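You operate a simulated robot arm through the tools that you are given. There is no shell and no other tool. Be economical: measure what you need, move in short steps, check, and stop when the job is done.

You run a simulated two-armed robot. Do the job below in one go: nothing can be reset, and whatever is moved stays where it is left.

Task
Put the yellow slip pad from the top of the back desk on the cassette loader plate. Open the kettle cupboard left door, fetch the red cup from the top of the kettle cupboard and set it on the upper shelf of the kettle cupboard and shut the door again. Switch the small note counter switch on. Put one of the toner bottles from the left end of the front desk on the top of the ledger cupboard. Put the grey sponge from the left end of the front desk in the middle blue file tray and the blue sponge on the customer side of counter 21. Pull the middle paper drawer open. Any order will do. Set down upright: cup, toner bottle.

The check looks at the end state, three seconds after you hand in, the way a careful person would. Anything else that was tipped, shoved, dropped, spilled or broken makes it a failure.

Robot
Two 6-joint arms with two-finger parallel grippers on one trunk, on a base that drives. Base frame: it is fixed to the floor where the robot stands at the start and does not move with it; the origin is under the middle of the robot, x ahead of it, y to its left, z up; the surface under the hand at the start is at about z = 0.75. Readings come in m, degrees, newtons and seconds.
The left shoulder is at the start at [0.06, 0.187, 1.072], the right one opposite. With the tool pointing down near the work surface each hand reaches from about 0.22 to 0.62 m from the robot's upright axis, wherever it stands, measured 20 degrees to its own side. Places, roughly: cassette loader plate (29x22 cm) [0.36, 0.76, 0.76]; cup [0.5, 2.5, 0.75]; customer side of counter 21 [6.3, -3.7, 0.8]; kettle cupboard left door [0.2, 2.5, 0.4]; middle blue file tray (25x30 cm) [-1.7, -1.24, 0.78]; middle paper drawer [1.4, 2.4, 0.3]; slip pad [0.5, 0.25, 0.75]; small note counter switch [5.5, 0.1, 0.8]; sponge [2.25, -1.25, 0.75]; toner bottle [2.75, -2, 0.75]; top of the ledger cupboard [-1.8, -3.4, 0.8]; upper shelf of the kettle cupboard [0.4, 2.7, 0.4]. Payload 1.57 kg a hand.
The TCP of each hand is the grasp point between the finger pads, 0.03 m short of the fingertips. In the tool frame z runs along the fingers and y along their closing line. The gripper opens to 0.11 m. The fingers are 0.024 m wide and 0.012 m thick; the gripper's body (0.048 by 0.112 m) begins 0.078 m behind the TCP.
Orientation is that of the tool frame in the base frame, as a unit quaternion [x, y, z, w]. With the fingers straight down and closing along the base's y, the tool's x points along the base's -x, its y along +y and its z along -z.

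Tools
- The arms move only by the tool servo_tool. It takes "left_moves", "right_moves" or both (then of equal length, played together; a hand with none holds still); each is a list of rows, each a list of 7 numbers: the shift along the tool's x, y, z in m, then the turn, a rotation vector about the tool's x, y, z in degrees, then the gripper command, from -1 (fully open) to 1 (shut), values between in proportion. In form: [[x, y, z, rx, ry, rz, fingers], ...]. A call has 1 to 10 rows; each row shifts and turns the commanded pose from where the row before left it, along the tool's axes as they then stand. Each row takes 0.2 s and may step no farther than 0.05 m and 8.6 degrees from the row before; otherwise, or with a gripper value out of range, the whole call is refused. A pose out of reach is approached as far as the arm can. The call stops where the force on the tool passes 40 N (or 10 N more than at its start, if that is more) or the arm is blocked; 0.2 s more then pass. The fingers move at their own pace (about 0.153 m/s each) and stop on an object; they squeeze with about 43 N. The grip force told is the motor's: it shows also when the fingers shut on nothing. Time passes only in rows, and 0.2 s behind the last, so rows that do not move let the fingers close. The reply holds the time, the measured pose of the TCP, the force on the tool along the base axes, the opening and the grip force, in the units named above and with some noise, with the torque about the TCP (base axes, N m) and any sound that the robot's microphone picked up, and new pictures: "pictures" is both (left out), scene, wrist or none (wrist: the cameras of the hands that moved).
- Cameras (640 x 400 px; columns grow to the right, rows downward): "scene" is now at [-0.0062, 0.0512, 1.6081]; the picture's right is [0.66, -0.75, 0.00], its down [-0.61, -0.54, -0.58] and it looks along [0.44, 0.39, -0.81] (base axes); focal length 266 px, centre (320, 200). "left" rides on the left gripper at [0.07, -0.016, -0.141] in its tool frame; the picture's right is [0.23, 0.97, 0.00], its down [-0.86, 0.20, -0.48] and it looks along [-0.47, 0.11, 0.88] (tool axes); focal length 222 px, centre (320, 200). "right" rides on the right gripper at [0.07, 0.016, -0.141] in its tool frame; the picture's right is [-0.23, 0.97, 0.00], its down [-0.86, -0.20, -0.48] and it looks along [-0.47, -0.11, 0.88] (tool axes); focal length 222 px, centre (320, 200). There is no depth. A picture from a camera that has moved, and an enlarged one, comes with that camera's place and axes in the base frame and with its lens.
- slide_trunk(by): slides the trunk up (or, below 0, down) by that many m; the arms and the scene camera ride with it, the base frame stays. It gives what a move gives, with no picture.
- roll_base(legs): drives the robot by 1 to 6 legs, each [ahead, left, turn to the left] in m, m and degrees, along the robot's own axes; the way and the turn of a leg run together, so that a leg with both is an arc; at most 1.5 m and 180 degrees a leg. The arms and the cameras ride along, it lands a little off, and it stops where it bumps. It gives what a move gives, and a new picture of the scene camera.
- aim_head(pan, tilt): turns the head with the scene camera to pan (to the left, within 86 degrees either way) and tilt (down, from -29 to 69), counted from straight ahead of the robot. It gives what a move gives, and a new picture of the scene camera.
- enlarge(camera, box): a new picture of the part [left, top, right, bottom] of that camera's present view, enlarged. It takes no simulated time.
- sign_off(): hands the job in; it is judged then, once.

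Go step by step. Nothing tells you exact positions but the pictures and the camera data: compare them with the known pose of the tool, close in by small moves and look again before you grip or let go. The budget is 207 turns and 260 pictures, counting those below and the enlarged ones. Unless the task says otherwise, let go and move clear before handing in, and close with one line.

The tools are called as a command line: name --argument value ..., lists and objects as JSON in quotes. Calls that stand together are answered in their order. servo_tool: Moves the arms, as the interface text tells. Its arguments: {"type":"object","properties":{"left_moves":{"type":"array"},"right_moves":{"type":"array"},"pictures":{"type":"string","enum":["both","scene","wrist","none"]}},"required":[]} The other tools are called the same way: slide_trunk (by) slides the trunk up or down; roll_base (legs) drives the base; aim_head (pan, tilt) turns the head that bears the scene camera; enlarge (camera, box) takes an enlarged picture of a part of a camera's view; sign_off () hands the job in.

At the start:

```text
t: 0.0
left_tool_pos: [0.2653, 0.3766, 0.9797]
left_orientation: [0.0, 1.0, 0.0, 0.001]
left_wrist_force: [-0.2, -0.5, 0.5]
left_moment: [-0.01, -0.01, -0.02]
left_gripper_width: 0.1101
left_grasp_force: 0.1
right_tool_pos: [0.3437, 0.0261, 1.0216]
right_orientation: [0.0, 1.0, 0.001, 0.0]
right_wrist_force: [0.1, -0.1, 0.7]
right_moment: [-0.01, 0.0, -0.01]
right_gripper_width: 0.11
right_grasp_force: 0.1
trunk travel left (down, up): [-0.7, 0.29]
robot x, y, heading: [-0.0013, 0.001, 0.3]
head pan, tilt: [41.6, 54.2]
```

scene: 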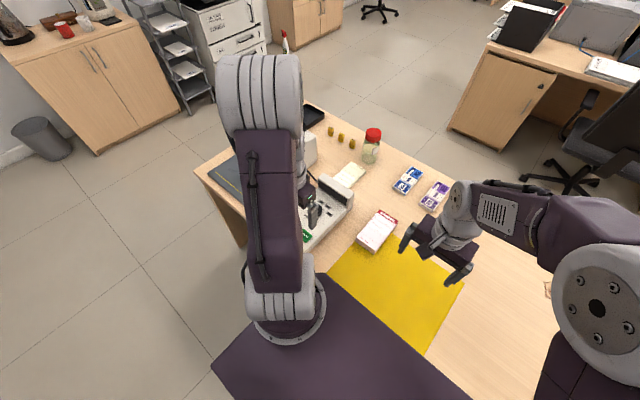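
right: 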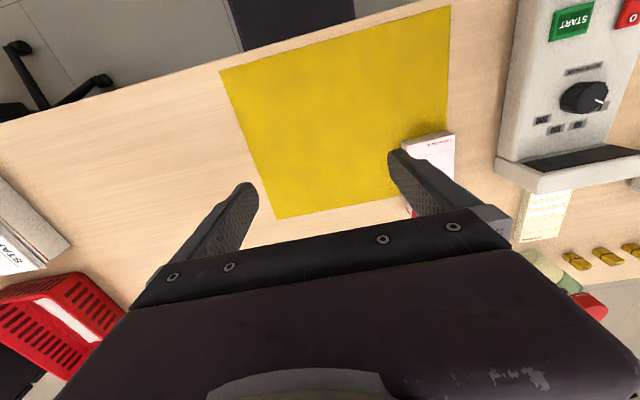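
left: 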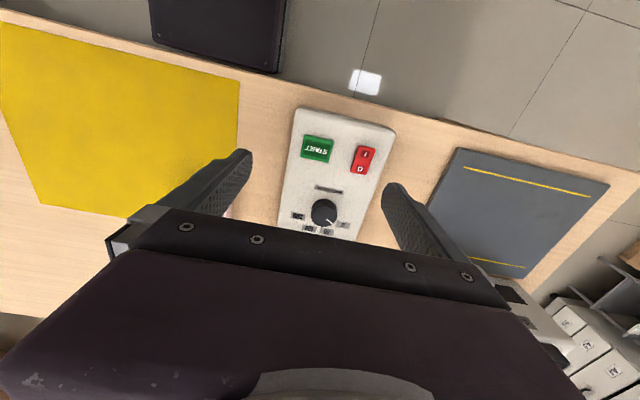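

I see the back desk ahead with a white/red pad near (0.49, 0.21), a pale yellow pad near (0.63, 0.46) and the note machine between. I enlarge the view to tell the pads apart and find the loader plate.

enlarge --camera "scene" --box '[280, 90, 480, 270]'

aim_head --pan 0 --tilt 30

```text
2.22 times, centred on (380, 180) of scene
camera zoom: at [-0.0062, 0.0512, 1.6081], right [0.66, -0.75, 0.0], down [-0.61, -0.54, -0.58], along [0.44, 0.39, -0.81], focal length 591 px, centre (187, 244)
```

zoom: 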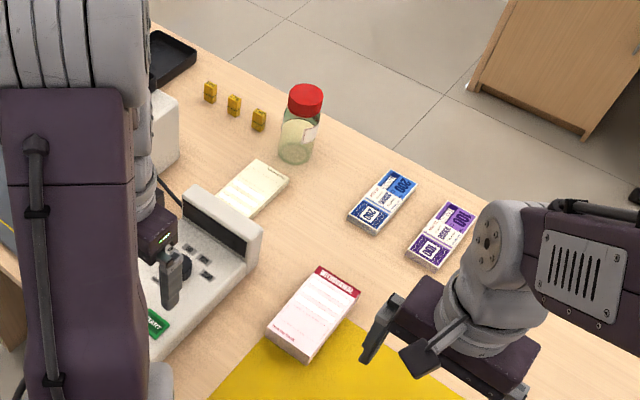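

```text
t: 1.1
left_tool_pos: [0.2634, 0.3761, 0.9792]
left_orientation: [0.0, 1.0, 0.0, 0.0]
left_wrist_force: [-0.6, -0.2, -0.2]
left_moment: [0.01, 0.03, -0.03]
left_gripper_width: 0.1099
left_grasp_force: 0.1
right_tool_pos: [0.3431, 0.0257, 1.0216]
right_orientation: [0.0, 1.0, 0.0, 0.0]
right_wrist_force: [0.6, 0.7, -0.5]
right_moment: [-0.04, -0.01, 0.0]
right_gripper_width: 0.1099
right_grasp_force: 0.0
trunk travel left (down, up): [-0.7, 0.29]
robot x, y, heading: [-0.0002, -0.0013, 0.1]
head pan, tilt: [0.0, 30.0]
camera scene: at [0.0297, 0.003, 1.643], right [0.0, -1.0, 0.0], down [-0.5, 0.0, -0.87], along [0.87, 0.0, -0.5], focal length 266 px, centre (320, 200)
```

scene: 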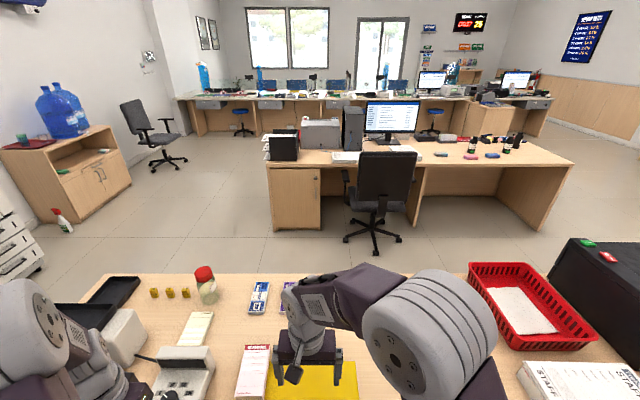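

The pale yellow pad lies at about (0.64, 0.455), long axis along x. It's out of reach from here, so I roll left and look closely.

roll_base --legs '[[0, 0.27, 0]]'

aim_head --pan 15 --tilt 50

```text
t: 3.0
left_tool_pos: [0.2652, 0.6427, 0.9806]
left_orientation: [0.002, 1.0, 0.0, 0.0]
left_wrist_force: [0.0, 0.7, -0.1]
left_moment: [0.03, -0.01, -0.02]
left_gripper_width: 0.1098
left_grasp_force: 0.2
right_tool_pos: [0.3425, 0.291, 1.0224]
right_orientation: [0.001, 1.0, 0.0, 0.0]
right_wrist_force: [-0.9, -0.1, -0.2]
right_moment: [0.05, -0.04, 0.0]
right_gripper_width: 0.1099
right_grasp_force: 0.0
trunk travel left (down, up): [-0.7, 0.29]
robot x, y, heading: [-0.0005, 0.2687, 0.1]
head pan, tilt: [0.0, 30.0]
camera scene: at [0.03, 0.2693, 1.6431], right [0.0, -1.0, 0.0], down [-0.5, 0.0, -0.87], along [0.87, 0.0, -0.5], focal length 266 px, centre (320, 200)
```

scene: 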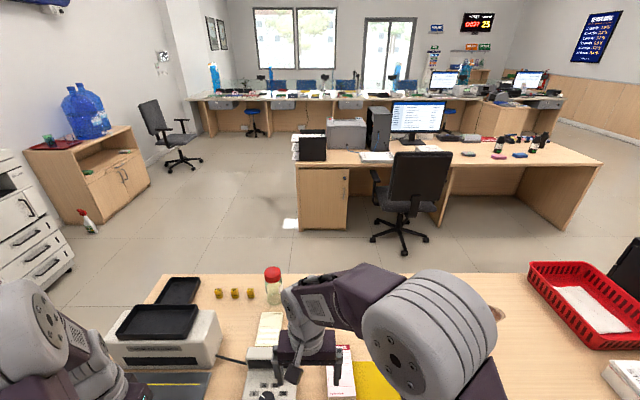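

```text
t: 3.8
left_tool_pos: [0.2659, 0.6432, 0.9797]
left_orientation: [0.002, 1.0, 0.0, 0.0]
left_wrist_force: [0.0, -0.3, 0.0]
left_moment: [-0.01, 0.0, 0.0]
left_gripper_width: 0.11
left_grasp_force: 0.1
right_tool_pos: [0.3429, 0.2934, 1.0228]
right_orientation: [0.001, 1.0, 0.0, 0.0]
right_wrist_force: [0.1, -0.1, 0.8]
right_moment: [-0.02, -0.02, -0.01]
right_gripper_width: 0.1104
right_grasp_force: 0.0
trunk travel left (down, up): [-0.7, 0.29]
robot x, y, heading: [0.0023, 0.264, -0.2]
head pan, tilt: [15.0, 50.0]
camera scene: at [0.0141, 0.2905, 1.6136], right [0.26, -0.97, 0.0], down [-0.74, -0.2, -0.64], along [0.62, 0.16, -0.77], focal length 266 px, centre (320, 200)
```

scene: 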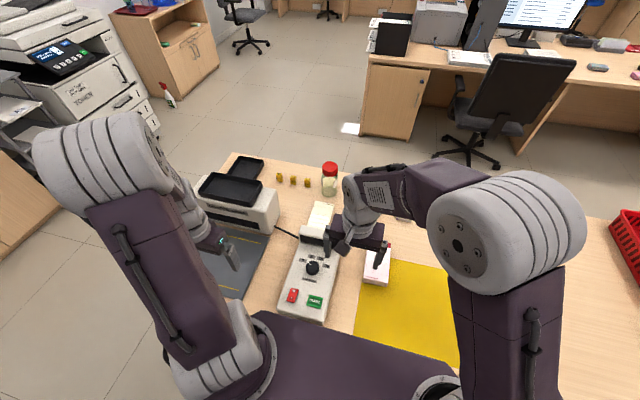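

The loader plate is the grey plate with yellow lines to the left of the panel; the pad lies behind the panel. I swing the right hand off and bring the left hand above the pad.

servo_tool --left_moves '[[-0.025, -0.0188, 0, 0, 0, 0, -1], [-0.035, -0.0188, 0, 0, 0, 0, -1], [-0.035, -0.0188, 0, 0, 0, 0, -1], [-0.035, -0.0188, 0, 0, 0, 0, -1], [-0.035, -0.0188, 0, 0, 0, 0, -1], [-0.035, -0.0188, 0, 0, 0, 0, -1], [-0.035, -0.0188, 0, 0, 0, 0, -1], [-0.035, -0.0188, 0, 0, 0, 0, -1], [-0.035, -0.0188, 0, 0, 0, 0, -1], [-0.02, -0.0188, 0, 0, 0, 0, -1]]' --right_moves '[[0, -0.03, 0, 0, 0, 0, -1], [0, -0.03, 0, 0, 0, 0, -1], [0, -0.03, 0, 0, 0, 0, -1], [0, -0.03, 0, 0, 0, 0, -1], [0, -0.03, 0, 0, 0, 0, -1], [0, -0.03, 0, 0, 0, 0, -1], [0, 0, 0, 0, 0, 0, -1], [0, 0, 0, 0, 0, 0, -1], [0, 0, 0, 0, 0, 0, -1], [0, 0, 0, 0, 0, 0, -1]]' --pictures "both"

```text
t: 6.0
left_tool_pos: [0.59, 0.4531, 0.9782]
left_orientation: [0.002, 1.0, 0.0, -0.002]
left_wrist_force: [-0.3, -0.8, -0.5]
left_moment: [0.0, 0.01, -0.03]
left_gripper_width: 0.1101
left_grasp_force: 0.1
right_tool_pos: [0.3428, 0.1124, 1.0222]
right_orientation: [0.001, 1.0, 0.0, 0.0]
right_wrist_force: [0.8, -0.5, -0.6]
right_moment: [-0.01, 0.02, -0.02]
right_gripper_width: 0.1098
right_grasp_force: 0.0
trunk travel left (down, up): [-0.7, 0.29]
robot x, y, heading: [-0.0021, 0.2638, -0.0]
head pan, tilt: [15.0, 50.0]
camera scene: at [0.015, 0.2899, 1.6136], right [0.26, -0.97, 0.0], down [-0.74, -0.2, -0.64], along [0.62, 0.17, -0.77], focal length 266 px, centre (320, 200)
camera right: at [0.2744, 0.1277, 1.1629], right [0.23, 0.97, 0.0], down [0.85, -0.2, 0.48], along [0.47, -0.11, -0.88], focal length 222 px, centre (320, 200)
camera left: at [0.5215, 0.4379, 1.1196], right [-0.22, 0.97, 0.0], down [0.86, 0.2, 0.48], along [0.46, 0.11, -0.88], focal length 222 px, centre (320, 200)
```

scene: 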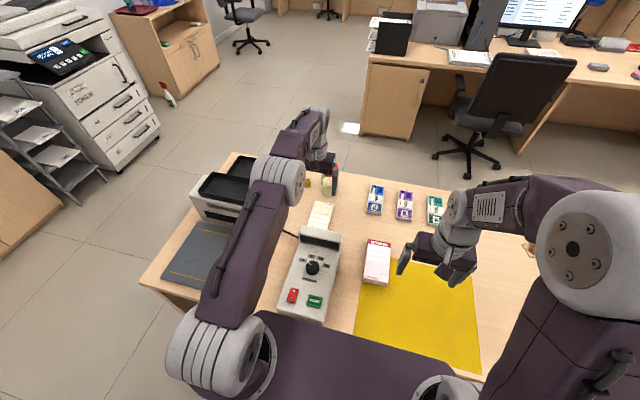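
right: 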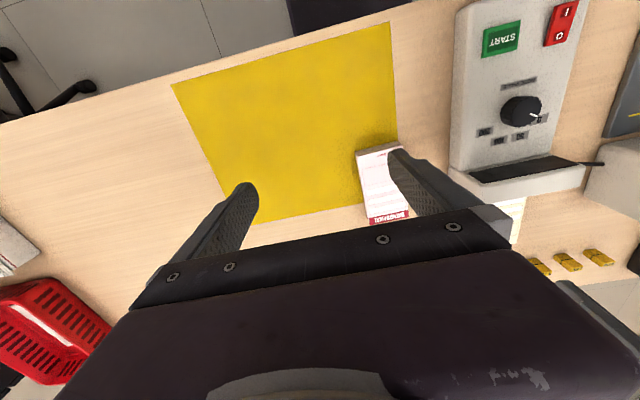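
left: 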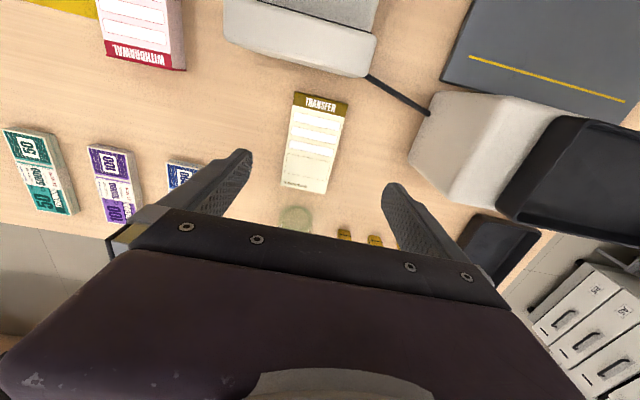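

The TRANSFER pad (gold header) is directly below, centred near (0.61, 0.45) and turned about 4°. I align and descend over it.

servo_tool --left_moves '[[-0.012, -0.002, 0.03, 0, 0, -4, -1], [0, 0, 0.04, 0, 0, 0, -1], [0, 0, 0.04, 0, 0, 0, -1], [0, 0, 0.04, 0, 0, 0, -1], [0, 0, 0.02, 0, 0, 0, -1], [0, 0, 0.0, 0, 0, 0, -1]]' --pictures "both"

```text
t: 7.4
left_tool_pos: [0.5897, 0.4524, 0.8103]
left_orientation: [-0.033, 0.999, 0.0, 0.001]
left_wrist_force: [0.4, 0.8, 0.8]
left_moment: [0.02, 0.0, 0.01]
left_gripper_width: 0.1103
left_grasp_force: 0.1
left hand out of reach, approached as far as the arm can: row 3, 4
right_tool_pos: [0.3423, 0.1113, 1.0224]
right_orientation: [0.0, 1.0, 0.0, -0.001]
right_wrist_force: [0.2, 0.1, -0.6]
right_moment: [0.01, 0.0, -0.01]
right_gripper_width: 0.1102
right_grasp_force: 0.1
trunk travel left (down, up): [-0.7, 0.29]
robot x, y, heading: [0.0022, 0.2709, -0.0]
head pan, tilt: [15.0, 50.0]
camera scene: at [0.0141, 0.2903, 1.6136], right [0.26, -0.97, 0.0], down [-0.74, -0.2, -0.64], along [0.62, 0.16, -0.77], focal length 266 px, centre (320, 200)
camera left: at [0.5211, 0.4322, 0.9526], right [-0.29, 0.96, 0.0], down [0.84, 0.26, 0.48], along [0.46, 0.14, -0.88], focal length 222 px, centre (320, 200)
```

scene: 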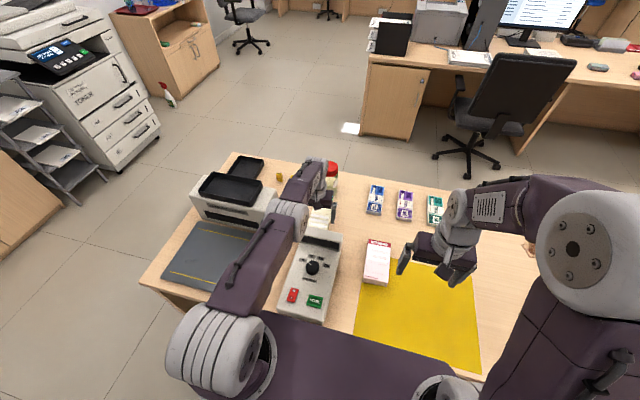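
left: 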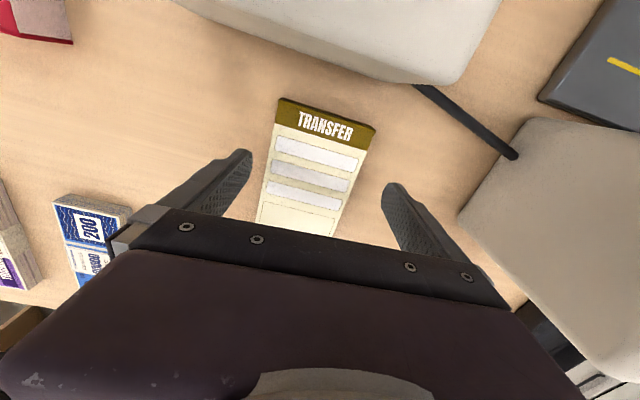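

The pad sits centred between the fingers. I go down the last bit and close.

servo_tool --left_moves '[[0.005, 0, 0.015, 0, 0, 0, -1], [0, 0, 0.01, 0, 0, 0, -1], [0, 0, 0, 0, 0, 0, 0], [0, 0, 0, 0, 0, 0, 1], [0, 0, 0, 0, 0, 0, 1], [0, 0, 0, 0, 0, 0, 1]]' --pictures "wrist"

```text
t: 8.8
left_tool_pos: [0.5834, 0.4522, 0.7868]
left_orientation: [-0.033, 0.999, 0.0, 0.0]
left_wrist_force: [0.6, -0.9, -0.4]
left_moment: [-0.06, -0.1, -0.09]
left_gripper_width: 0.0812
left_grasp_force: 43.1
right_tool_pos: [0.3417, 0.1119, 1.0228]
right_orientation: [0.001, 1.0, 0.001, 0.0]
right_wrist_force: [0.5, 0.0, 0.2]
right_moment: [0.04, 0.03, 0.03]
right_gripper_width: 0.11
right_grasp_force: 0.0
trunk travel left (down, up): [-0.7, 0.29]
robot x, y, heading: [-0.0004, 0.2675, -0.1]
head pan, tilt: [15.0, 50.0]
camera left: at [0.5148, 0.4313, 0.9288], right [-0.29, 0.96, 0.0], down [0.84, 0.26, 0.48], along [0.46, 0.14, -0.88], focal length 222 px, centre (320, 200)
```

left: 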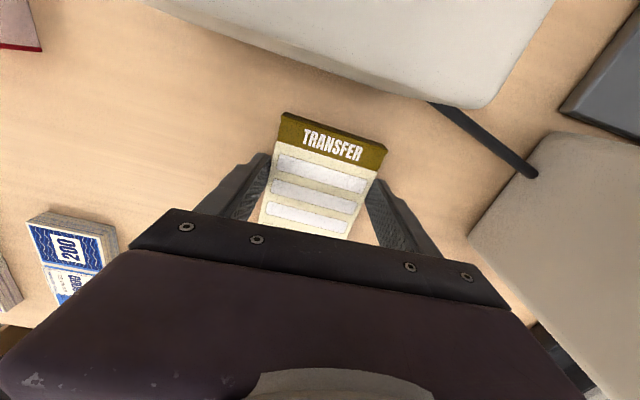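

Gripped (8.1 cm). I lift and carry the pad back, then across to the grey plate centred about (0.36, 0.77).

servo_tool --left_moves '[[0, 0, -0.04, 0, 0, 0, 1], [0, 0, -0.04, 0, 0, 0, 1], [0, 0, -0.04, 0, 0, 0, 1], [0, 0, -0.04, 0, 0, 0, 1], [0.045, 0, 0, 0, 0, 0, 1], [0.045, 0, 0, 0, 0, 0, 1], [0.045, 0.01, 0, 0, 0, 0, 1], [0.045, 0.01, 0, 0, 0, 0, 1], [0.04, 0.02, 0, 0, 0, 0, 1]]' --pictures "none"

servo_tool --left_moves '[[0, 0.04, 0, 0, 0, 0, 1], [0, 0.04, 0, 0, 0, 0, 1], [0, 0.04, 0, 0, 0, 0, 1], [0, 0.04, 0, 0, 0, 0, 1], [0, 0.04, 0, 0, 0, 0, 1], [0, 0.04, 0, 0, 0, 0, 1], [0, 0.04, 0, 0, 0, 0, 1], [0, 0, 0, 0, 0, 0, 1]]' --pictures "both"

```text
t: 10.8
left_tool_pos: [0.361, 0.4783, 0.9451]
left_orientation: [-0.033, 0.999, 0.0, 0.001]
left_wrist_force: [-0.2, 0.4, -0.3]
left_moment: [0.01, 0.0, 0.03]
left_gripper_width: 0.0
left_grasp_force: 21.4
right_tool_pos: [0.3434, 0.1128, 1.0229]
right_orientation: [0.0, 1.0, 0.0, 0.0]
right_wrist_force: [-0.1, 0.3, 0.8]
right_moment: [0.02, -0.03, 0.07]
right_gripper_width: 0.1101
right_grasp_force: 0.0
trunk travel left (down, up): [-0.7, 0.29]
robot x, y, heading: [0.0003, 0.2676, -0.1]
head pan, tilt: [15.0, 50.0]
```

```text
t: 12.6
left_tool_pos: [0.3431, 0.756, 0.9456]
left_orientation: [-0.033, 0.999, 0.0, 0.0]
left_wrist_force: [-0.2, -0.6, -0.6]
left_moment: [0.01, 0.0, 0.0]
left_gripper_width: 0.0003
left_grasp_force: 21.7
right_tool_pos: [0.3422, 0.112, 1.0221]
right_orientation: [0.001, 1.0, 0.0, 0.0]
right_wrist_force: [-0.4, 0.0, 0.0]
right_moment: [-0.01, -0.04, 0.01]
right_gripper_width: 0.11
right_grasp_force: 0.1
trunk travel left (down, up): [-0.7, 0.29]
robot x, y, heading: [-0.0004, 0.2653, -0.3]
head pan, tilt: [15.0, 50.0]
camera scene: at [0.0141, 0.2893, 1.6136], right [0.26, -0.97, 0.0], down [-0.74, -0.2, -0.64], along [0.62, 0.17, -0.77], focal length 266 px, centre (320, 200)
camera left: at [0.2753, 0.7362, 1.0874], right [-0.29, 0.96, 0.0], down [0.84, 0.26, 0.48], along [0.46, 0.14, -0.88], focal length 222 px, centre (320, 200)
```

scene: 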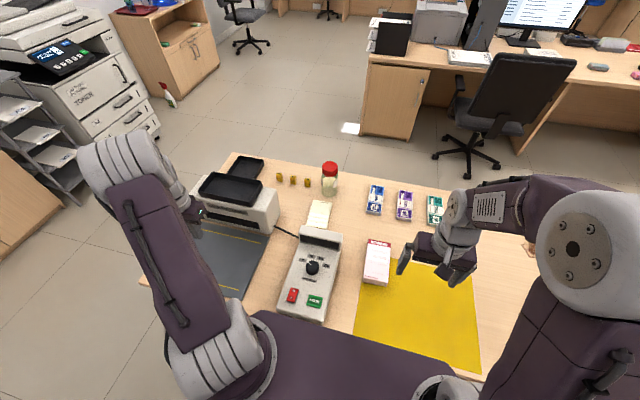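
left: 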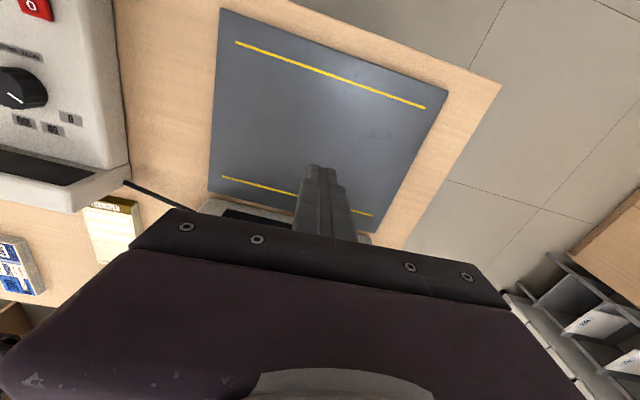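

The pad slipped out at the start of the lift (grip too shallow) and still lies in its place. I go back, this time with the hand tilted slightly so as to reach the pad's middle and grip lower.

servo_tool --left_moves '[[0, -0.045, 0, 0, 0, 0, 0], [0, -0.045, 0, 0, 0, 0, -1], [0, -0.045, 0, 0, 0, 0, -1], [0, -0.045, 0, 0, 0, 0, -1], [0, -0.045, 0, 0, 0, 0, -1], [0, -0.045, 0, 0, 0, 0, -1], [-0.045, -0.03, 0, 0, 0, 0, -1], [-0.045, -0.01, 0, 0, 0, 0, -1], [-0.045, -0.01, 0, 0, 0, 0, -1], [-0.04, 0, 0, 0, 0, 0, -1]]' --pictures "none"

servo_tool --left_moves '[[-0.02, 0, 0, 0, -6, 0, -1], [-0.02, 0, 0, 0, -6, 0, -1], [-0.02, 0, 0.03, 0, 0, 0, -1], [0, 0, 0, 0, 0, 0, -1], [0, 0, 0, 0, 0, 0, -1]]' --pictures "wrist"

```text
refused: row 7 steps farther than a row can; nothing moved
```

```text
t: 13.8
left_tool_pos: [0.4092, 0.7607, 0.9218]
left_orientation: [-0.033, 0.994, 0.003, 0.105]
left_wrist_force: [0.6, 0.2, -0.2]
left_moment: [-0.01, -0.01, 0.01]
left_gripper_width: 0.11
left_grasp_force: 0.0
right_tool_pos: [0.3415, 0.1114, 1.0225]
right_orientation: [0.001, 1.0, -0.001, 0.0]
right_wrist_force: [-0.2, 0.5, 0.2]
right_moment: [0.05, 0.01, 0.02]
right_gripper_width: 0.1101
right_grasp_force: 0.1
trunk travel left (down, up): [-0.7, 0.29]
robot x, y, heading: [-0.0023, 0.2682, 0.0]
head pan, tilt: [15.0, 50.0]
camera left: at [0.3137, 0.7379, 1.0468], right [-0.29, 0.96, -0.05], down [0.72, 0.25, 0.65], along [0.63, 0.15, -0.76], focal length 222 px, centre (320, 200)
```

left: 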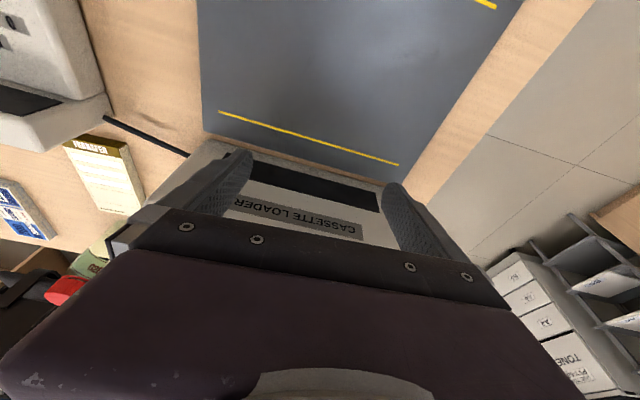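

That first call was refused while the tilt ran here; nothing touched. I now lift a little, move right and then forward over the pad in smaller steps.

servo_tool --left_moves '[[0.0, 0, -0.04, 0, 0, 0, -1], [0, -0.044, 0, 0, 0, 0, -1], [0, -0.044, 0, 0, 0, 0, -1], [0, -0.044, 0, 0, 0, 0, -1], [0, -0.044, 0, 0, 0, 0, -1], [0, -0.044, 0, 0, 0, 0, -1], [0, -0.044, 0, 0, 0, 0, -1], [0, -0.034, 0, 0, 0, 0, -1], [-0.04, 0, 0.008, 0, 0, 0, -1], [-0.04, 0, 0.008, 0, 0, 0, -1]]' --pictures "none"

servo_tool --left_moves '[[-0.04, 0, 0.008, 0, 0, 0, -1], [-0.04, 0, 0.008, 0, 0, 0, -1], [0, 0, 0.04, 0, 0, 0, -1], [0, 0, 0.02, 0, 0, 0, -1], [0, 0, 0, 0, 0, 0, -1]]' --pictures "wrist"

```text
t: 16.0
left_tool_pos: [0.5043, 0.4679, 0.9623]
left_orientation: [-0.033, 0.994, 0.004, 0.103]
left_wrist_force: [0.8, 0.0, -0.1]
left_moment: [0.02, 0.03, 0.03]
left_gripper_width: 0.1102
left_grasp_force: 0.1
right_tool_pos: [0.3445, 0.1112, 1.0212]
right_orientation: [0.001, 1.0, 0.0, -0.001]
right_wrist_force: [-0.2, 0.0, -0.7]
right_moment: [0.05, 0.03, 0.01]
right_gripper_width: 0.1097
right_grasp_force: 0.0
trunk travel left (down, up): [-0.7, 0.29]
robot x, y, heading: [0.0028, 0.268, 0.1]
head pan, tilt: [15.0, 50.0]
```

```text
t: 17.2
left_tool_pos: [0.596, 0.4755, 0.9049]
left_orientation: [-0.032, 0.994, 0.004, 0.104]
left_wrist_force: [0.2, 0.5, 0.7]
left_moment: [0.03, -0.01, 0.03]
left_gripper_width: 0.1101
left_grasp_force: 0.1
right_tool_pos: [0.3415, 0.1113, 1.023]
right_orientation: [0.001, 1.0, 0.0, 0.0]
right_wrist_force: [0.2, 0.3, -0.1]
right_moment: [-0.01, 0.0, -0.02]
right_gripper_width: 0.1101
right_grasp_force: 0.0
trunk travel left (down, up): [-0.7, 0.29]
robot x, y, heading: [0.0008, 0.2623, -0.1]
head pan, tilt: [15.0, 50.0]
camera left: at [0.4996, 0.453, 1.0287], right [-0.29, 0.96, -0.05], down [0.72, 0.25, 0.65], along [0.63, 0.15, -0.76], focal length 222 px, centre (320, 200)
```

left: 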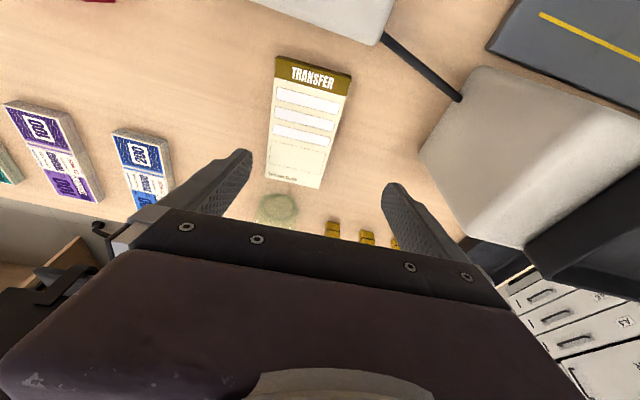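

The pad's centre is near (0.62, 0.452); I shift right 2.3 cm and come down along the tool.

servo_tool --left_moves '[[0.01, -0.023, 0.02, 0, 0, 0, -1], [0, 0, 0.04, 0, 0, 0, -1], [0, 0, 0.035, 0, 0, 0, -1], [0, 0, 0.01, 0, 0, 0, -1], [0, 0, 0, 0, 0, 0, -1]]' --pictures "wrist"

```text
t: 18.4
left_tool_pos: [0.6111, 0.4528, 0.8002]
left_orientation: [-0.033, 0.994, 0.003, 0.104]
left_wrist_force: [-1.0, -0.7, -0.2]
left_moment: [0.04, -0.01, 0.0]
left_gripper_width: 0.1098
left_grasp_force: 0.0
right_tool_pos: [0.3433, 0.1126, 1.0225]
right_orientation: [0.001, 1.0, 0.0, 0.0]
right_wrist_force: [0.5, 0.5, -0.5]
right_moment: [-0.01, -0.02, 0.01]
right_gripper_width: 0.1099
right_grasp_force: 0.0
trunk travel left (down, up): [-0.7, 0.29]
robot x, y, heading: [-0.0025, 0.2669, -0.3]
head pan, tilt: [15.0, 50.0]
camera left: at [0.5144, 0.4301, 0.9246], right [-0.29, 0.96, -0.05], down [0.72, 0.25, 0.65], along [0.63, 0.15, -0.76], focal length 222 px, centre (320, 200)
```

left: 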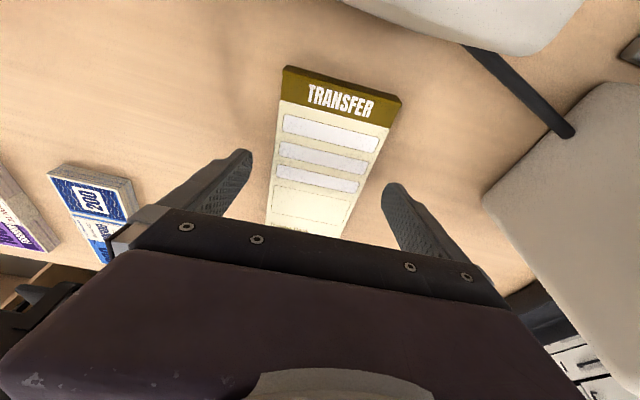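

Centred. Down to the desk and close.

servo_tool --left_moves '[[0, 0, 0.01, 0, 0, 0, -1], [0, 0, 0.007, 0, 0, 0, -1], [0, 0, 0, 0, 0, 0, -0.4], [0, 0, 0, 0, 0, 0, 0.2], [0, 0, 0, 0, 0, 0, 1], [0, 0, 0, 0, 0, 0, 1], [0, 0, 0, 0, 0, 0, 1]]' --pictures "none"

servo_tool --left_moves '[[0, 0, -0.015, 0, 0, 0, 1], [0, 0, -0.02, 0, 0, 0, 1], [0, 0, -0.02, 0, 0, 0, 1], [0, 0, 0, 0, 0, 0, 1]]' --pictures "wrist"

```text
t: 20.0
left_tool_pos: [0.6142, 0.4525, 0.7831]
left_orientation: [-0.033, 0.994, 0.004, 0.105]
left_wrist_force: [0.3, 0.4, -0.1]
left_moment: [0.01, 0.02, -0.01]
left_gripper_width: 0.0795
left_grasp_force: 42.6
right_tool_pos: [0.3428, 0.1123, 1.021]
right_orientation: [0.001, 1.0, 0.0, 0.001]
right_wrist_force: [-0.2, 1.4, 0.8]
right_moment: [0.02, -0.01, -0.02]
right_gripper_width: 0.11
right_grasp_force: 0.1
trunk travel left (down, up): [-0.7, 0.29]
robot x, y, heading: [0.0009, 0.267, -0.2]
head pan, tilt: [15.0, 50.0]
```

```text
t: 21.0
left_tool_pos: [0.6026, 0.4522, 0.8388]
left_orientation: [-0.033, 0.994, 0.004, 0.104]
left_wrist_force: [1.1, -0.4, -1.1]
left_moment: [-0.03, 0.05, 0.03]
left_gripper_width: 0.0793
left_grasp_force: 42.9
right_tool_pos: [0.3438, 0.1129, 1.0207]
right_orientation: [0.0, 1.0, 0.001, 0.0]
right_wrist_force: [-0.7, 0.5, 1.2]
right_moment: [0.0, 0.04, -0.01]
right_gripper_width: 0.1101
right_grasp_force: 0.0
trunk travel left (down, up): [-0.7, 0.29]
robot x, y, heading: [0.001, 0.2667, -0.3]
head pan, tilt: [15.0, 50.0]
camera left: at [0.5066, 0.4295, 0.9621], right [-0.29, 0.96, -0.05], down [0.72, 0.25, 0.65], along [0.63, 0.15, -0.76], focal length 222 px, centre (320, 200)
```

left: 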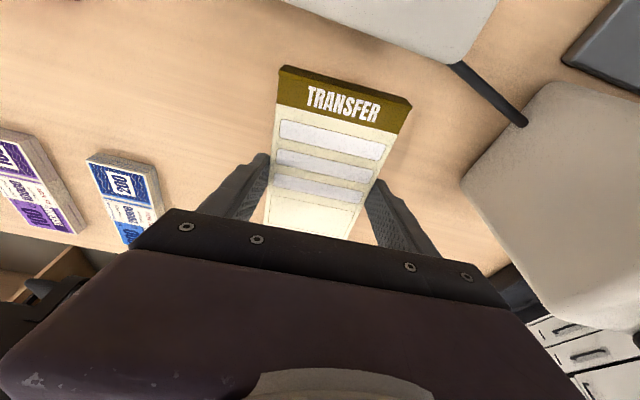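

The pad is held. I lift on, back off and cross to the plate.

servo_tool --left_moves '[[0, 0, -0.035, 0, 0, 0, 1], [0, 0, -0.035, 0, 0, 0, 1], [0, 0, -0.03, 0, 0, 0, 1], [0.044, 0, -0.0093, 0, 0, 0, 1], [0.044, 0, -0.0093, 0, 0, 0, 1], [0.044, 0, -0.0093, 0, 0, 0, 1], [0.044, 0, -0.0093, 0, 0, 0, 1], [0.015, 0.03, -0.003, 0, 0, 0, 1], [0, 0.04, 0, 0, 0, 0, 1], [0, 0.04, 0, 0, 0, 0, 1]]' --pictures "none"

servo_tool --left_moves '[[0, 0.04, 0, 0, 0, 0, 1], [0, 0.04, 0, 0, 0, 0, 1], [0, 0.04, 0, 0, 0, 0, 1], [0, 0.04, 0, 0, 0, 0, 1], [0, 0.04, 0, 0, 0, 0, 1], [0, 0.015, 0, 0, 0, 0, 1], [0, 0, 0, 0, 0, 0, 1]]' --pictures "both"

```text
t: 23.2
left_tool_pos: [0.3795, 0.5484, 0.9357]
left_orientation: [-0.034, 0.994, 0.003, 0.105]
left_wrist_force: [0.0, 0.1, -1.6]
left_moment: [-0.01, 0.01, 0.01]
left_gripper_width: 0.0792
left_grasp_force: 42.9
right_tool_pos: [0.3413, 0.1133, 1.022]
right_orientation: [0.001, 1.0, -0.001, 0.0]
right_wrist_force: [-0.5, 0.9, 0.2]
right_moment: [0.02, 0.02, 0.01]
right_gripper_width: 0.1101
right_grasp_force: 0.0
trunk travel left (down, up): [-0.7, 0.29]
robot x, y, heading: [-0.0015, 0.2675, 0.0]
head pan, tilt: [15.0, 50.0]
```

```text
t: 24.8
left_tool_pos: [0.3655, 0.7612, 0.9348]
left_orientation: [-0.033, 0.994, 0.004, 0.104]
left_wrist_force: [1.3, -0.7, -0.8]
left_moment: [-0.04, 0.02, 0.0]
left_gripper_width: 0.0791
left_grasp_force: 43.3
right_tool_pos: [0.3415, 0.1122, 1.0224]
right_orientation: [0.002, 1.0, 0.0, 0.0]
right_wrist_force: [0.9, 0.7, 0.1]
right_moment: [0.0, 0.0, 0.01]
right_gripper_width: 0.11
right_grasp_force: 0.1
trunk travel left (down, up): [-0.7, 0.29]
robot x, y, heading: [0.0006, 0.2668, -0.1]
head pan, tilt: [15.0, 50.0]
camera scene: at [0.0142, 0.2905, 1.6136], right [0.26, -0.97, 0.0], down [-0.74, -0.2, -0.64], along [0.62, 0.16, -0.77], focal length 266 px, centre (320, 200)
camera left: at [0.2691, 0.7397, 1.0586], right [-0.29, 0.96, -0.05], down [0.72, 0.25, 0.65], along [0.63, 0.15, -0.76], focal length 222 px, centre (320, 200)
```

scene: 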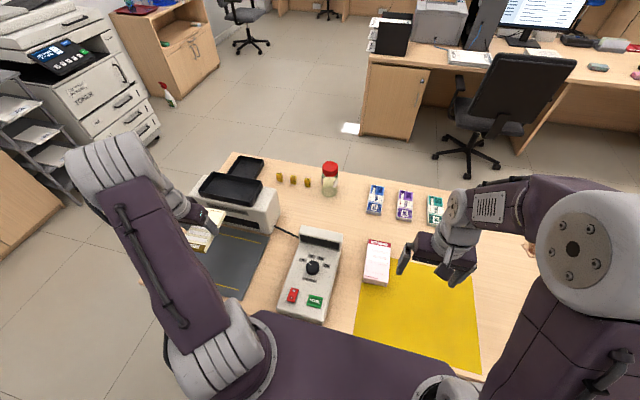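
left: 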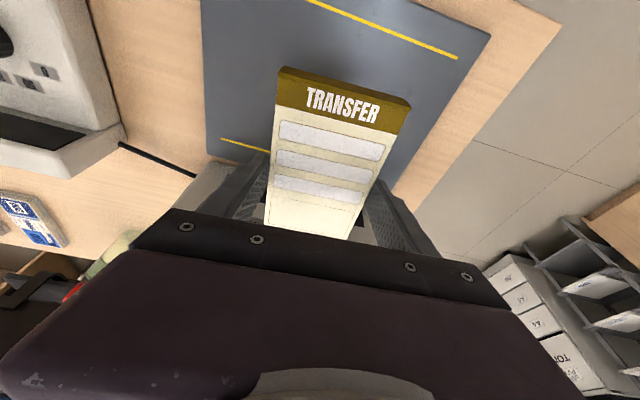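

The pad hangs squarely over the plate's middle. I lower it vertically to just above the plate.

servo_tool --left_moves '[[0.0083, 0, 0.039, 0, 0, 0, 1], [0.0083, 0, 0.039, 0, 0, 0, 1], [0.0083, 0, 0.037, 0, 0, 0, 1], [0.002, 0, 0.01, 0, 0, 0, 1], [0.001, 0, 0.006, 0, 0, 0, 1], [0.001, 0, 0.005, 0, 0, 0, 1], [0, 0, 0, 0, 0, 0, 1]]' --pictures "wrist"

```text
t: 26.4
left_tool_pos: [0.3644, 0.7632, 0.7967]
left_orientation: [-0.032, 0.994, 0.003, 0.104]
left_wrist_force: [-0.1, -0.8, -2.2]
left_moment: [-0.03, 0.0, -0.04]
left_gripper_width: 0.0794
left_grasp_force: 42.6
right_tool_pos: [0.3429, 0.1122, 1.0226]
right_orientation: [0.001, 1.0, 0.0, 0.0]
right_wrist_force: [0.2, -0.2, 0.0]
right_moment: [0.0, -0.04, -0.03]
right_gripper_width: 0.11
right_grasp_force: 0.0
trunk travel left (down, up): [-0.7, 0.29]
robot x, y, heading: [0.0041, 0.2665, -0.3]
head pan, tilt: [15.0, 50.0]
camera left: at [0.2692, 0.7397, 0.92], right [-0.29, 0.96, -0.05], down [0.72, 0.25, 0.65], along [0.63, 0.15, -0.76], focal length 222 px, centre (320, 200)
```

left: 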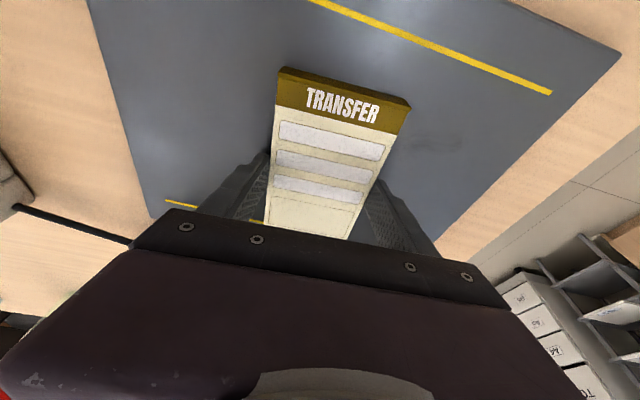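

Almost at the surface; I feel for contact in small steps.

servo_tool --left_moves '[[0.0006, 0, 0.003, 0, 0, 0, 1], [0.0006, 0, 0.003, 0, 0, 0, 1], [0, 0, 0, 0, 0, 0, 1]]' --pictures "none"

```text
t: 27.4
left_tool_pos: [0.365, 0.7635, 0.7957]
left_orientation: [-0.033, 0.993, 0.008, 0.109]
left_wrist_force: [-6.5, -6.0, 24.4]
left_moment: [-0.41, 0.8, -0.04]
left_gripper_width: 0.0793
left_grasp_force: 42.7
right_tool_pos: [0.3395, 0.1089, 1.022]
right_orientation: [0.001, 1.0, 0.001, 0.001]
right_wrist_force: [-0.1, 0.3, 0.4]
right_moment: [0.01, 0.01, -0.01]
right_gripper_width: 0.1098
right_grasp_force: 0.2
trunk travel left (down, up): [-0.7, 0.29]
robot x, y, heading: [-0.0004, 0.2645, -0.1]
head pan, tilt: [15.0, 50.0]
stopped in row 3 (left hand): the force on the tool passed its limit at 41 N (the readings are from after the stop); the commanded pose is now the measured one
```

Contact at z≈0.796. I open and withdraw upward.

servo_tool --left_moves '[[0, 0, -0.002, 0, 0, 0, 0], [0, 0, 0, 0, 0, 0, -1], [0, 0, 0, 0, 0, 0, -1], [-0.006, 0, -0.03, 0, 0, 0, -1], [-0.008, 0, -0.04, 0, 0, 0, -1], [-0.008, 0, -0.04, 0, 0, 0, -1], [0.02, 0, -0.04, 0, 6, 0, -1], [0.02, 0, -0.03, 0, 6, 0, -1]]' --pictures "both"

```text
t: 29.2
left_tool_pos: [0.3125, 0.7613, 0.9673]
left_orientation: [-0.035, 0.999, 0.004, 0.001]
left_wrist_force: [-0.2, 0.1, 0.7]
left_moment: [0.0, 0.02, 0.04]
left_gripper_width: 0.1099
left_grasp_force: 0.0
right_tool_pos: [0.3429, 0.1116, 1.0233]
right_orientation: [0.001, 1.0, 0.0, 0.0]
right_wrist_force: [0.9, -0.3, 0.1]
right_moment: [-0.03, -0.01, 0.01]
right_gripper_width: 0.1098
right_grasp_force: 0.1
trunk travel left (down, up): [-0.7, 0.29]
robot x, y, heading: [0.0004, 0.2699, -0.1]
head pan, tilt: [15.0, 50.0]
camera scene: at [0.0136, 0.2898, 1.6135], right [0.26, -0.97, 0.0], down [-0.74, -0.2, -0.64], along [0.62, 0.17, -0.77], focal length 266 px, centre (320, 200)
camera left: at [0.244, 0.7388, 1.1096], right [-0.29, 0.96, 0.01], down [0.84, 0.25, 0.48], along [0.46, 0.15, -0.88], focal length 222 px, centre (320, 200)
```

scene: 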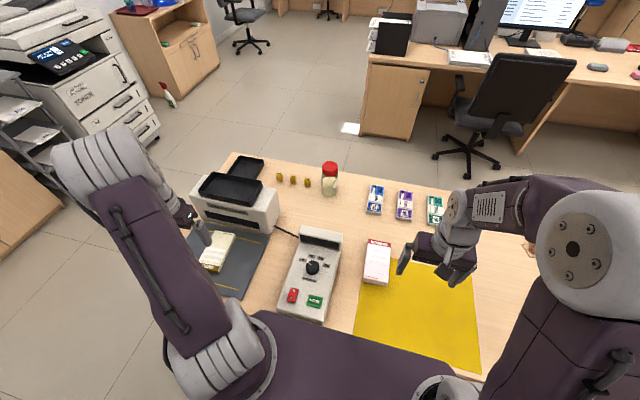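
left: 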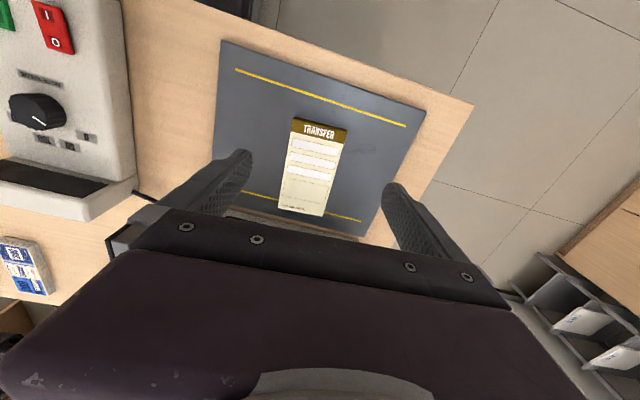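

The pad lies on the plate. Now I tuck the left arm, and look left toward the kettle cupboard before driving.

servo_tool --left_moves '[[0.02, -0.03, -0.02, 0, 0, 4, -1], [0.02, -0.03, -0.01, 0, 0, 0, -1], [0, -0.04, 0, 0, 0, 0, -1], [0, -0.04, 0, 0, 0, 0, -1]]' --pictures "none"

aim_head --pan 80 --tilt 25

```text
t: 30.2
left_tool_pos: [0.274, 0.6173, 0.9987]
left_orientation: [0.001, 1.0, 0.004, 0.002]
left_wrist_force: [-0.2, -0.1, 0.6]
left_moment: [0.0, -0.02, 0.0]
left_gripper_width: 0.1098
left_grasp_force: 0.0
right_tool_pos: [0.3424, 0.111, 1.0227]
right_orientation: [0.001, 1.0, 0.001, -0.001]
right_wrist_force: [-0.4, -0.2, -0.3]
right_moment: [0.0, 0.01, -0.02]
right_gripper_width: 0.1099
right_grasp_force: 0.0
trunk travel left (down, up): [-0.7, 0.29]
robot x, y, heading: [0.0004, 0.2654, 0.0]
head pan, tilt: [15.0, 50.0]
```

```text
t: 31.6
left_tool_pos: [0.2745, 0.6186, 0.9965]
left_orientation: [0.001, 1.0, 0.003, 0.001]
left_wrist_force: [0.6, -1.0, -0.5]
left_moment: [0.05, 0.01, 0.01]
left_gripper_width: 0.1103
left_grasp_force: 0.0
right_tool_pos: [0.3425, 0.1114, 1.0213]
right_orientation: [0.001, 1.0, 0.0, 0.0]
right_wrist_force: [-0.8, 0.9, 0.4]
right_moment: [0.04, 0.01, 0.01]
right_gripper_width: 0.1101
right_grasp_force: 0.1
trunk travel left (down, up): [-0.7, 0.29]
robot x, y, heading: [0.0022, 0.2666, -0.0]
head pan, tilt: [80.0, 25.0]
camera scene: at [-0.044, 0.3615, 1.651], right [0.98, -0.18, 0.0], down [-0.07, -0.42, -0.91], along [0.16, 0.89, -0.42], focal length 266 px, centre (320, 200)
```

scene: 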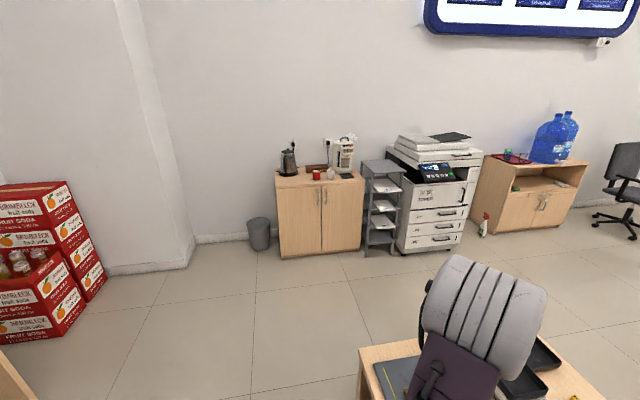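

enlarge --camera "scene" --box '[240, 110, 500, 270]'

```text
2.46 times, centred on (370, 190) of scene
camera zoom: at [-0.044, 0.3615, 1.651], right [0.98, -0.18, 0.0], down [-0.07, -0.42, -0.91], along [0.16, 0.89, -0.42], focal length 655 px, centre (197, 225)
```

zoom: 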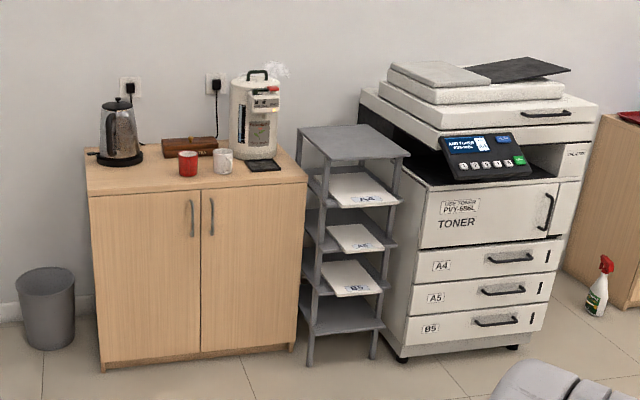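

The cupboard front is at about y = 2.54, spanning x −0.04…0.78, doors with vertical handles near x ≈ 0.33; A5 is the middle drawer of the copier. I back off the desk, turn left and drive up.

roll_base --legs '[[-0.3, 0, 0], [0, 0, 90], [1.3, 0, 0], [0, -0.7, 0]]'

aim_head --pan 0 --tilt 40

```text
t: 47.0
left_tool_pos: [0.0554, 1.844, 0.9966]
left_orientation: [-0.703, 0.711, 0.003, 0.0]
left_wrist_force: [0.9, 0.3, 0.2]
left_moment: [0.04, -0.01, -0.01]
left_gripper_width: 0.1098
left_grasp_force: 0.0
right_tool_pos: [0.5627, 1.9078, 1.022]
right_orientation: [-0.703, 0.711, 0.0, -0.001]
right_wrist_force: [0.6, -0.1, 0.3]
right_moment: [0.03, 0.0, -0.01]
right_gripper_width: 0.1099
right_grasp_force: 0.1
trunk travel left (down, up): [-0.7, 0.29]
robot x, y, heading: [0.4047, 1.5667, 89.3]
head pan, tilt: [80.0, 25.0]
camera scene: at [0.3119, 1.5273, 1.651], right [0.18, 0.98, 0.0], down [0.42, -0.08, -0.91], along [-0.89, 0.17, -0.42], focal length 266 px, centre (320, 200)
```

scene: 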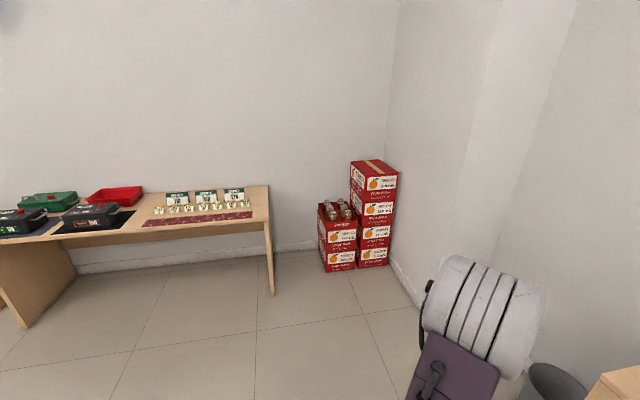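

```text
t: 48.5
left_tool_pos: [0.0566, 1.8444, 0.9967]
left_orientation: [-0.703, 0.711, 0.004, -0.002]
left_wrist_force: [-0.3, 0.1, 0.6]
left_moment: [-0.02, -0.02, 0.0]
left_gripper_width: 0.11
left_grasp_force: 0.1
right_tool_pos: [0.5616, 1.908, 1.0224]
right_orientation: [-0.704, 0.711, 0.001, -0.001]
right_wrist_force: [-0.1, -0.1, -0.4]
right_moment: [-0.04, 0.01, 0.02]
right_gripper_width: 0.11
right_grasp_force: 0.1
trunk travel left (down, up): [-0.7, 0.29]
robot x, y, heading: [0.4023, 1.5676, 89.2]
head pan, tilt: [0.0, 40.0]
camera scene: at [0.4036, 1.5954, 1.6278], right [1.0, -0.01, 0.0], down [-0.01, -0.64, -0.77], along [0.01, 0.77, -0.64], focal length 266 px, centre (320, 200)
```

scene: 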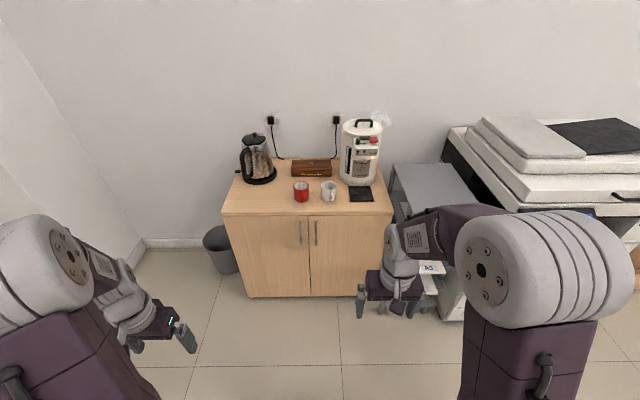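

enlarge --camera "scene" --box '[200, 110, 420, 250]'

```text
2.86 times, centred on (310, 180) of scene
camera zoom: at [0.4036, 1.5954, 1.6278], right [1.0, -0.01, 0.0], down [-0.01, -0.64, -0.77], along [0.01, 0.77, -0.64], focal length 760 px, centre (349, 257)
```

zoom: 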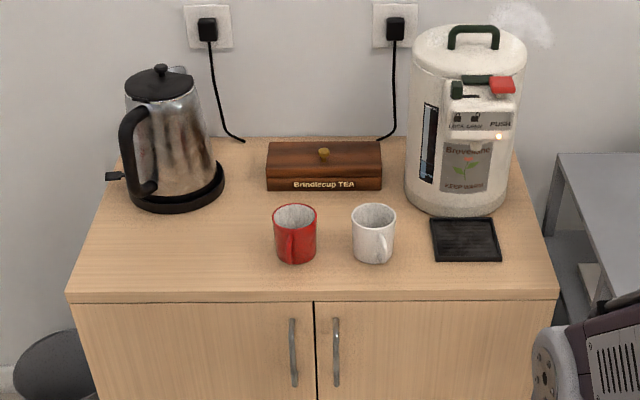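

The red cup stands at about (0.325, 2.647) with its handle toward me; the left door handle is around x 0.32, z 0.58–0.72. I turn the left hand to point forward.

servo_tool --left_moves '[[-0.03, -0.022, 0, 0, -8.18, 0, -1], [-0.0297, -0.022, 0.0043, 0, -8.18, 0, -1], [-0.0288, -0.022, 0.0085, 0, -8.18, 0, -1], [-0.0273, -0.022, 0.0124, 0, -8.18, 0, -1], [-0.0252, -0.022, 0.0162, 0, -8.18, 0, -1], [-0.0227, -0.022, 0.0196, 0, -8.18, 0, -1], [-0.0196, -0.022, 0.0227, 0, -8.18, 0, -1], [-0.0162, -0.022, 0.0252, 0, -8.18, 0, -1], [-0.0125, -0.022, 0.0273, 0, -8.18, 0, -1], [-0.0085, -0.022, 0.0288, 0, -8.18, 0, -1]]' --pictures "none"

servo_tool --left_moves '[[-0.0043, 0, 0.0297, 0, -8.2, 0, -1], [0, 0, 0, 0, 0, 0, -1]]' --pictures "none"

slide_trunk --by -0.36

```text
t: 50.7
left_tool_pos: [0.1569, 2.1913, 1.1158]
left_orientation: [-0.533, 0.538, 0.445, 0.477]
left_wrist_force: [0.0, -1.0, 0.1]
left_moment: [-0.02, 0.02, -0.01]
left_gripper_width: 0.1098
left_grasp_force: 0.1
left hand out of reach, approached as far as the arm can: row 3, 4, 5, 6, 7, 8, 9, 10
right_tool_pos: [0.5618, 1.9104, 1.0209]
right_orientation: [-0.704, 0.711, -0.001, -0.001]
right_wrist_force: [-0.1, 0.1, -0.1]
right_moment: [-0.03, 0.02, -0.01]
right_gripper_width: 0.1099
right_grasp_force: 0.1
trunk travel left (down, up): [-0.7, 0.29]
robot x, y, heading: [0.4043, 1.5703, 89.1]
head pan, tilt: [0.0, 40.0]
```

```text
t: 51.3
left_tool_pos: [0.1381, 2.2291, 1.1262]
left_orientation: [-0.499, 0.501, 0.49, 0.51]
left_wrist_force: [-0.2, -0.8, -0.4]
left_moment: [0.0, -0.02, 0.01]
left_gripper_width: 0.1102
left_grasp_force: 0.1
left hand out of reach, approached as far as the arm can: row 1
right_tool_pos: [0.563, 1.9084, 1.0226]
right_orientation: [-0.704, 0.71, 0.0, 0.0]
right_wrist_force: [-0.3, -0.2, -0.4]
right_moment: [-0.03, -0.01, 0.02]
right_gripper_width: 0.1098
right_grasp_force: 0.1
trunk travel left (down, up): [-0.7, 0.29]
robot x, y, heading: [0.4052, 1.5692, 89.3]
head pan, tilt: [0.0, 40.0]
```

```text
t: 54.8
left_tool_pos: [0.1387, 2.2283, 0.7656]
left_orientation: [-0.498, 0.502, 0.489, 0.51]
left_wrist_force: [0.9, -0.5, 0.6]
left_moment: [-0.01, -0.03, 0.02]
left_gripper_width: 0.1099
left_grasp_force: 0.0
right_tool_pos: [0.5633, 1.9081, 0.6621]
right_orientation: [-0.704, 0.71, -0.001, 0.0]
right_wrist_force: [0.0, -0.1, 0.0]
right_moment: [0.0, 0.0, 0.01]
right_gripper_width: 0.1099
right_grasp_force: 0.0
trunk travel left (down, up): [-0.34, 0.65]
robot x, y, heading: [0.4058, 1.5627, 89.3]
head pan, tilt: [0.0, 40.0]
```

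The hand now points forward at (0.139, 2.23, 0.766). I shift it right and down to line up with the handle.

servo_tool --left_moves '[[0.01, -0.03, 0, 0, 0, 0, -1], [0.02, -0.03, 0, 0, 0, 0, -1], [0.02, -0.03, 0, 0, 0, 0, -1], [0.02, -0.03, 0, 0, 0, 0, -1], [0.02, -0.03, 0, 0, 0, 0, -1], [0.02, -0.03, 0, 0, 0, 0, -1]]' --pictures "both"

```text
t: 56.2
left_tool_pos: [0.148, 2.2514, 0.6895]
left_orientation: [-0.497, 0.505, 0.477, 0.519]
left_wrist_force: [-0.1, 0.3, 0.9]
left_moment: [-0.02, 0.03, 0.0]
left_gripper_width: 0.1101
left_grasp_force: 0.0
left hand out of reach, approached as far as the arm can: row 1, 2, 3, 4, 5, 6
right_tool_pos: [0.5625, 1.909, 0.6631]
right_orientation: [-0.704, 0.711, 0.0, -0.001]
right_wrist_force: [0.8, 0.5, -0.1]
right_moment: [-0.01, -0.02, 0.02]
right_gripper_width: 0.11
right_grasp_force: 0.0
trunk travel left (down, up): [-0.34, 0.65]
robot x, y, heading: [0.4018, 1.5667, 89.5]
head pan, tilt: [0.0, 40.0]
camera scene: at [0.4037, 1.5959, 1.2678], right [1.0, -0.01, 0.0], down [-0.01, -0.64, -0.77], along [0.01, 0.77, -0.64], focal length 266 px, centre (320, 200)
camera left: at [0.1593, 2.1098, 0.6218], right [-0.96, 0.05, -0.26], down [-0.25, -0.46, 0.85], along [-0.08, 0.89, 0.46], focal length 222 px, centre (320, 200)
```

scene: 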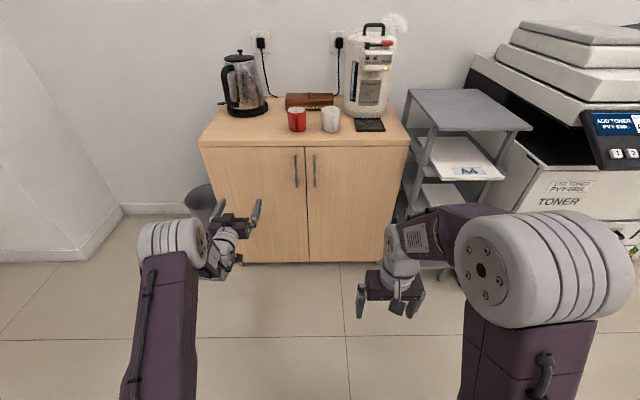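
left: 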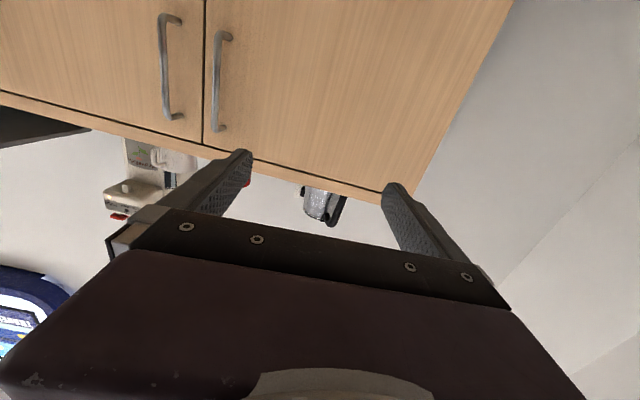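

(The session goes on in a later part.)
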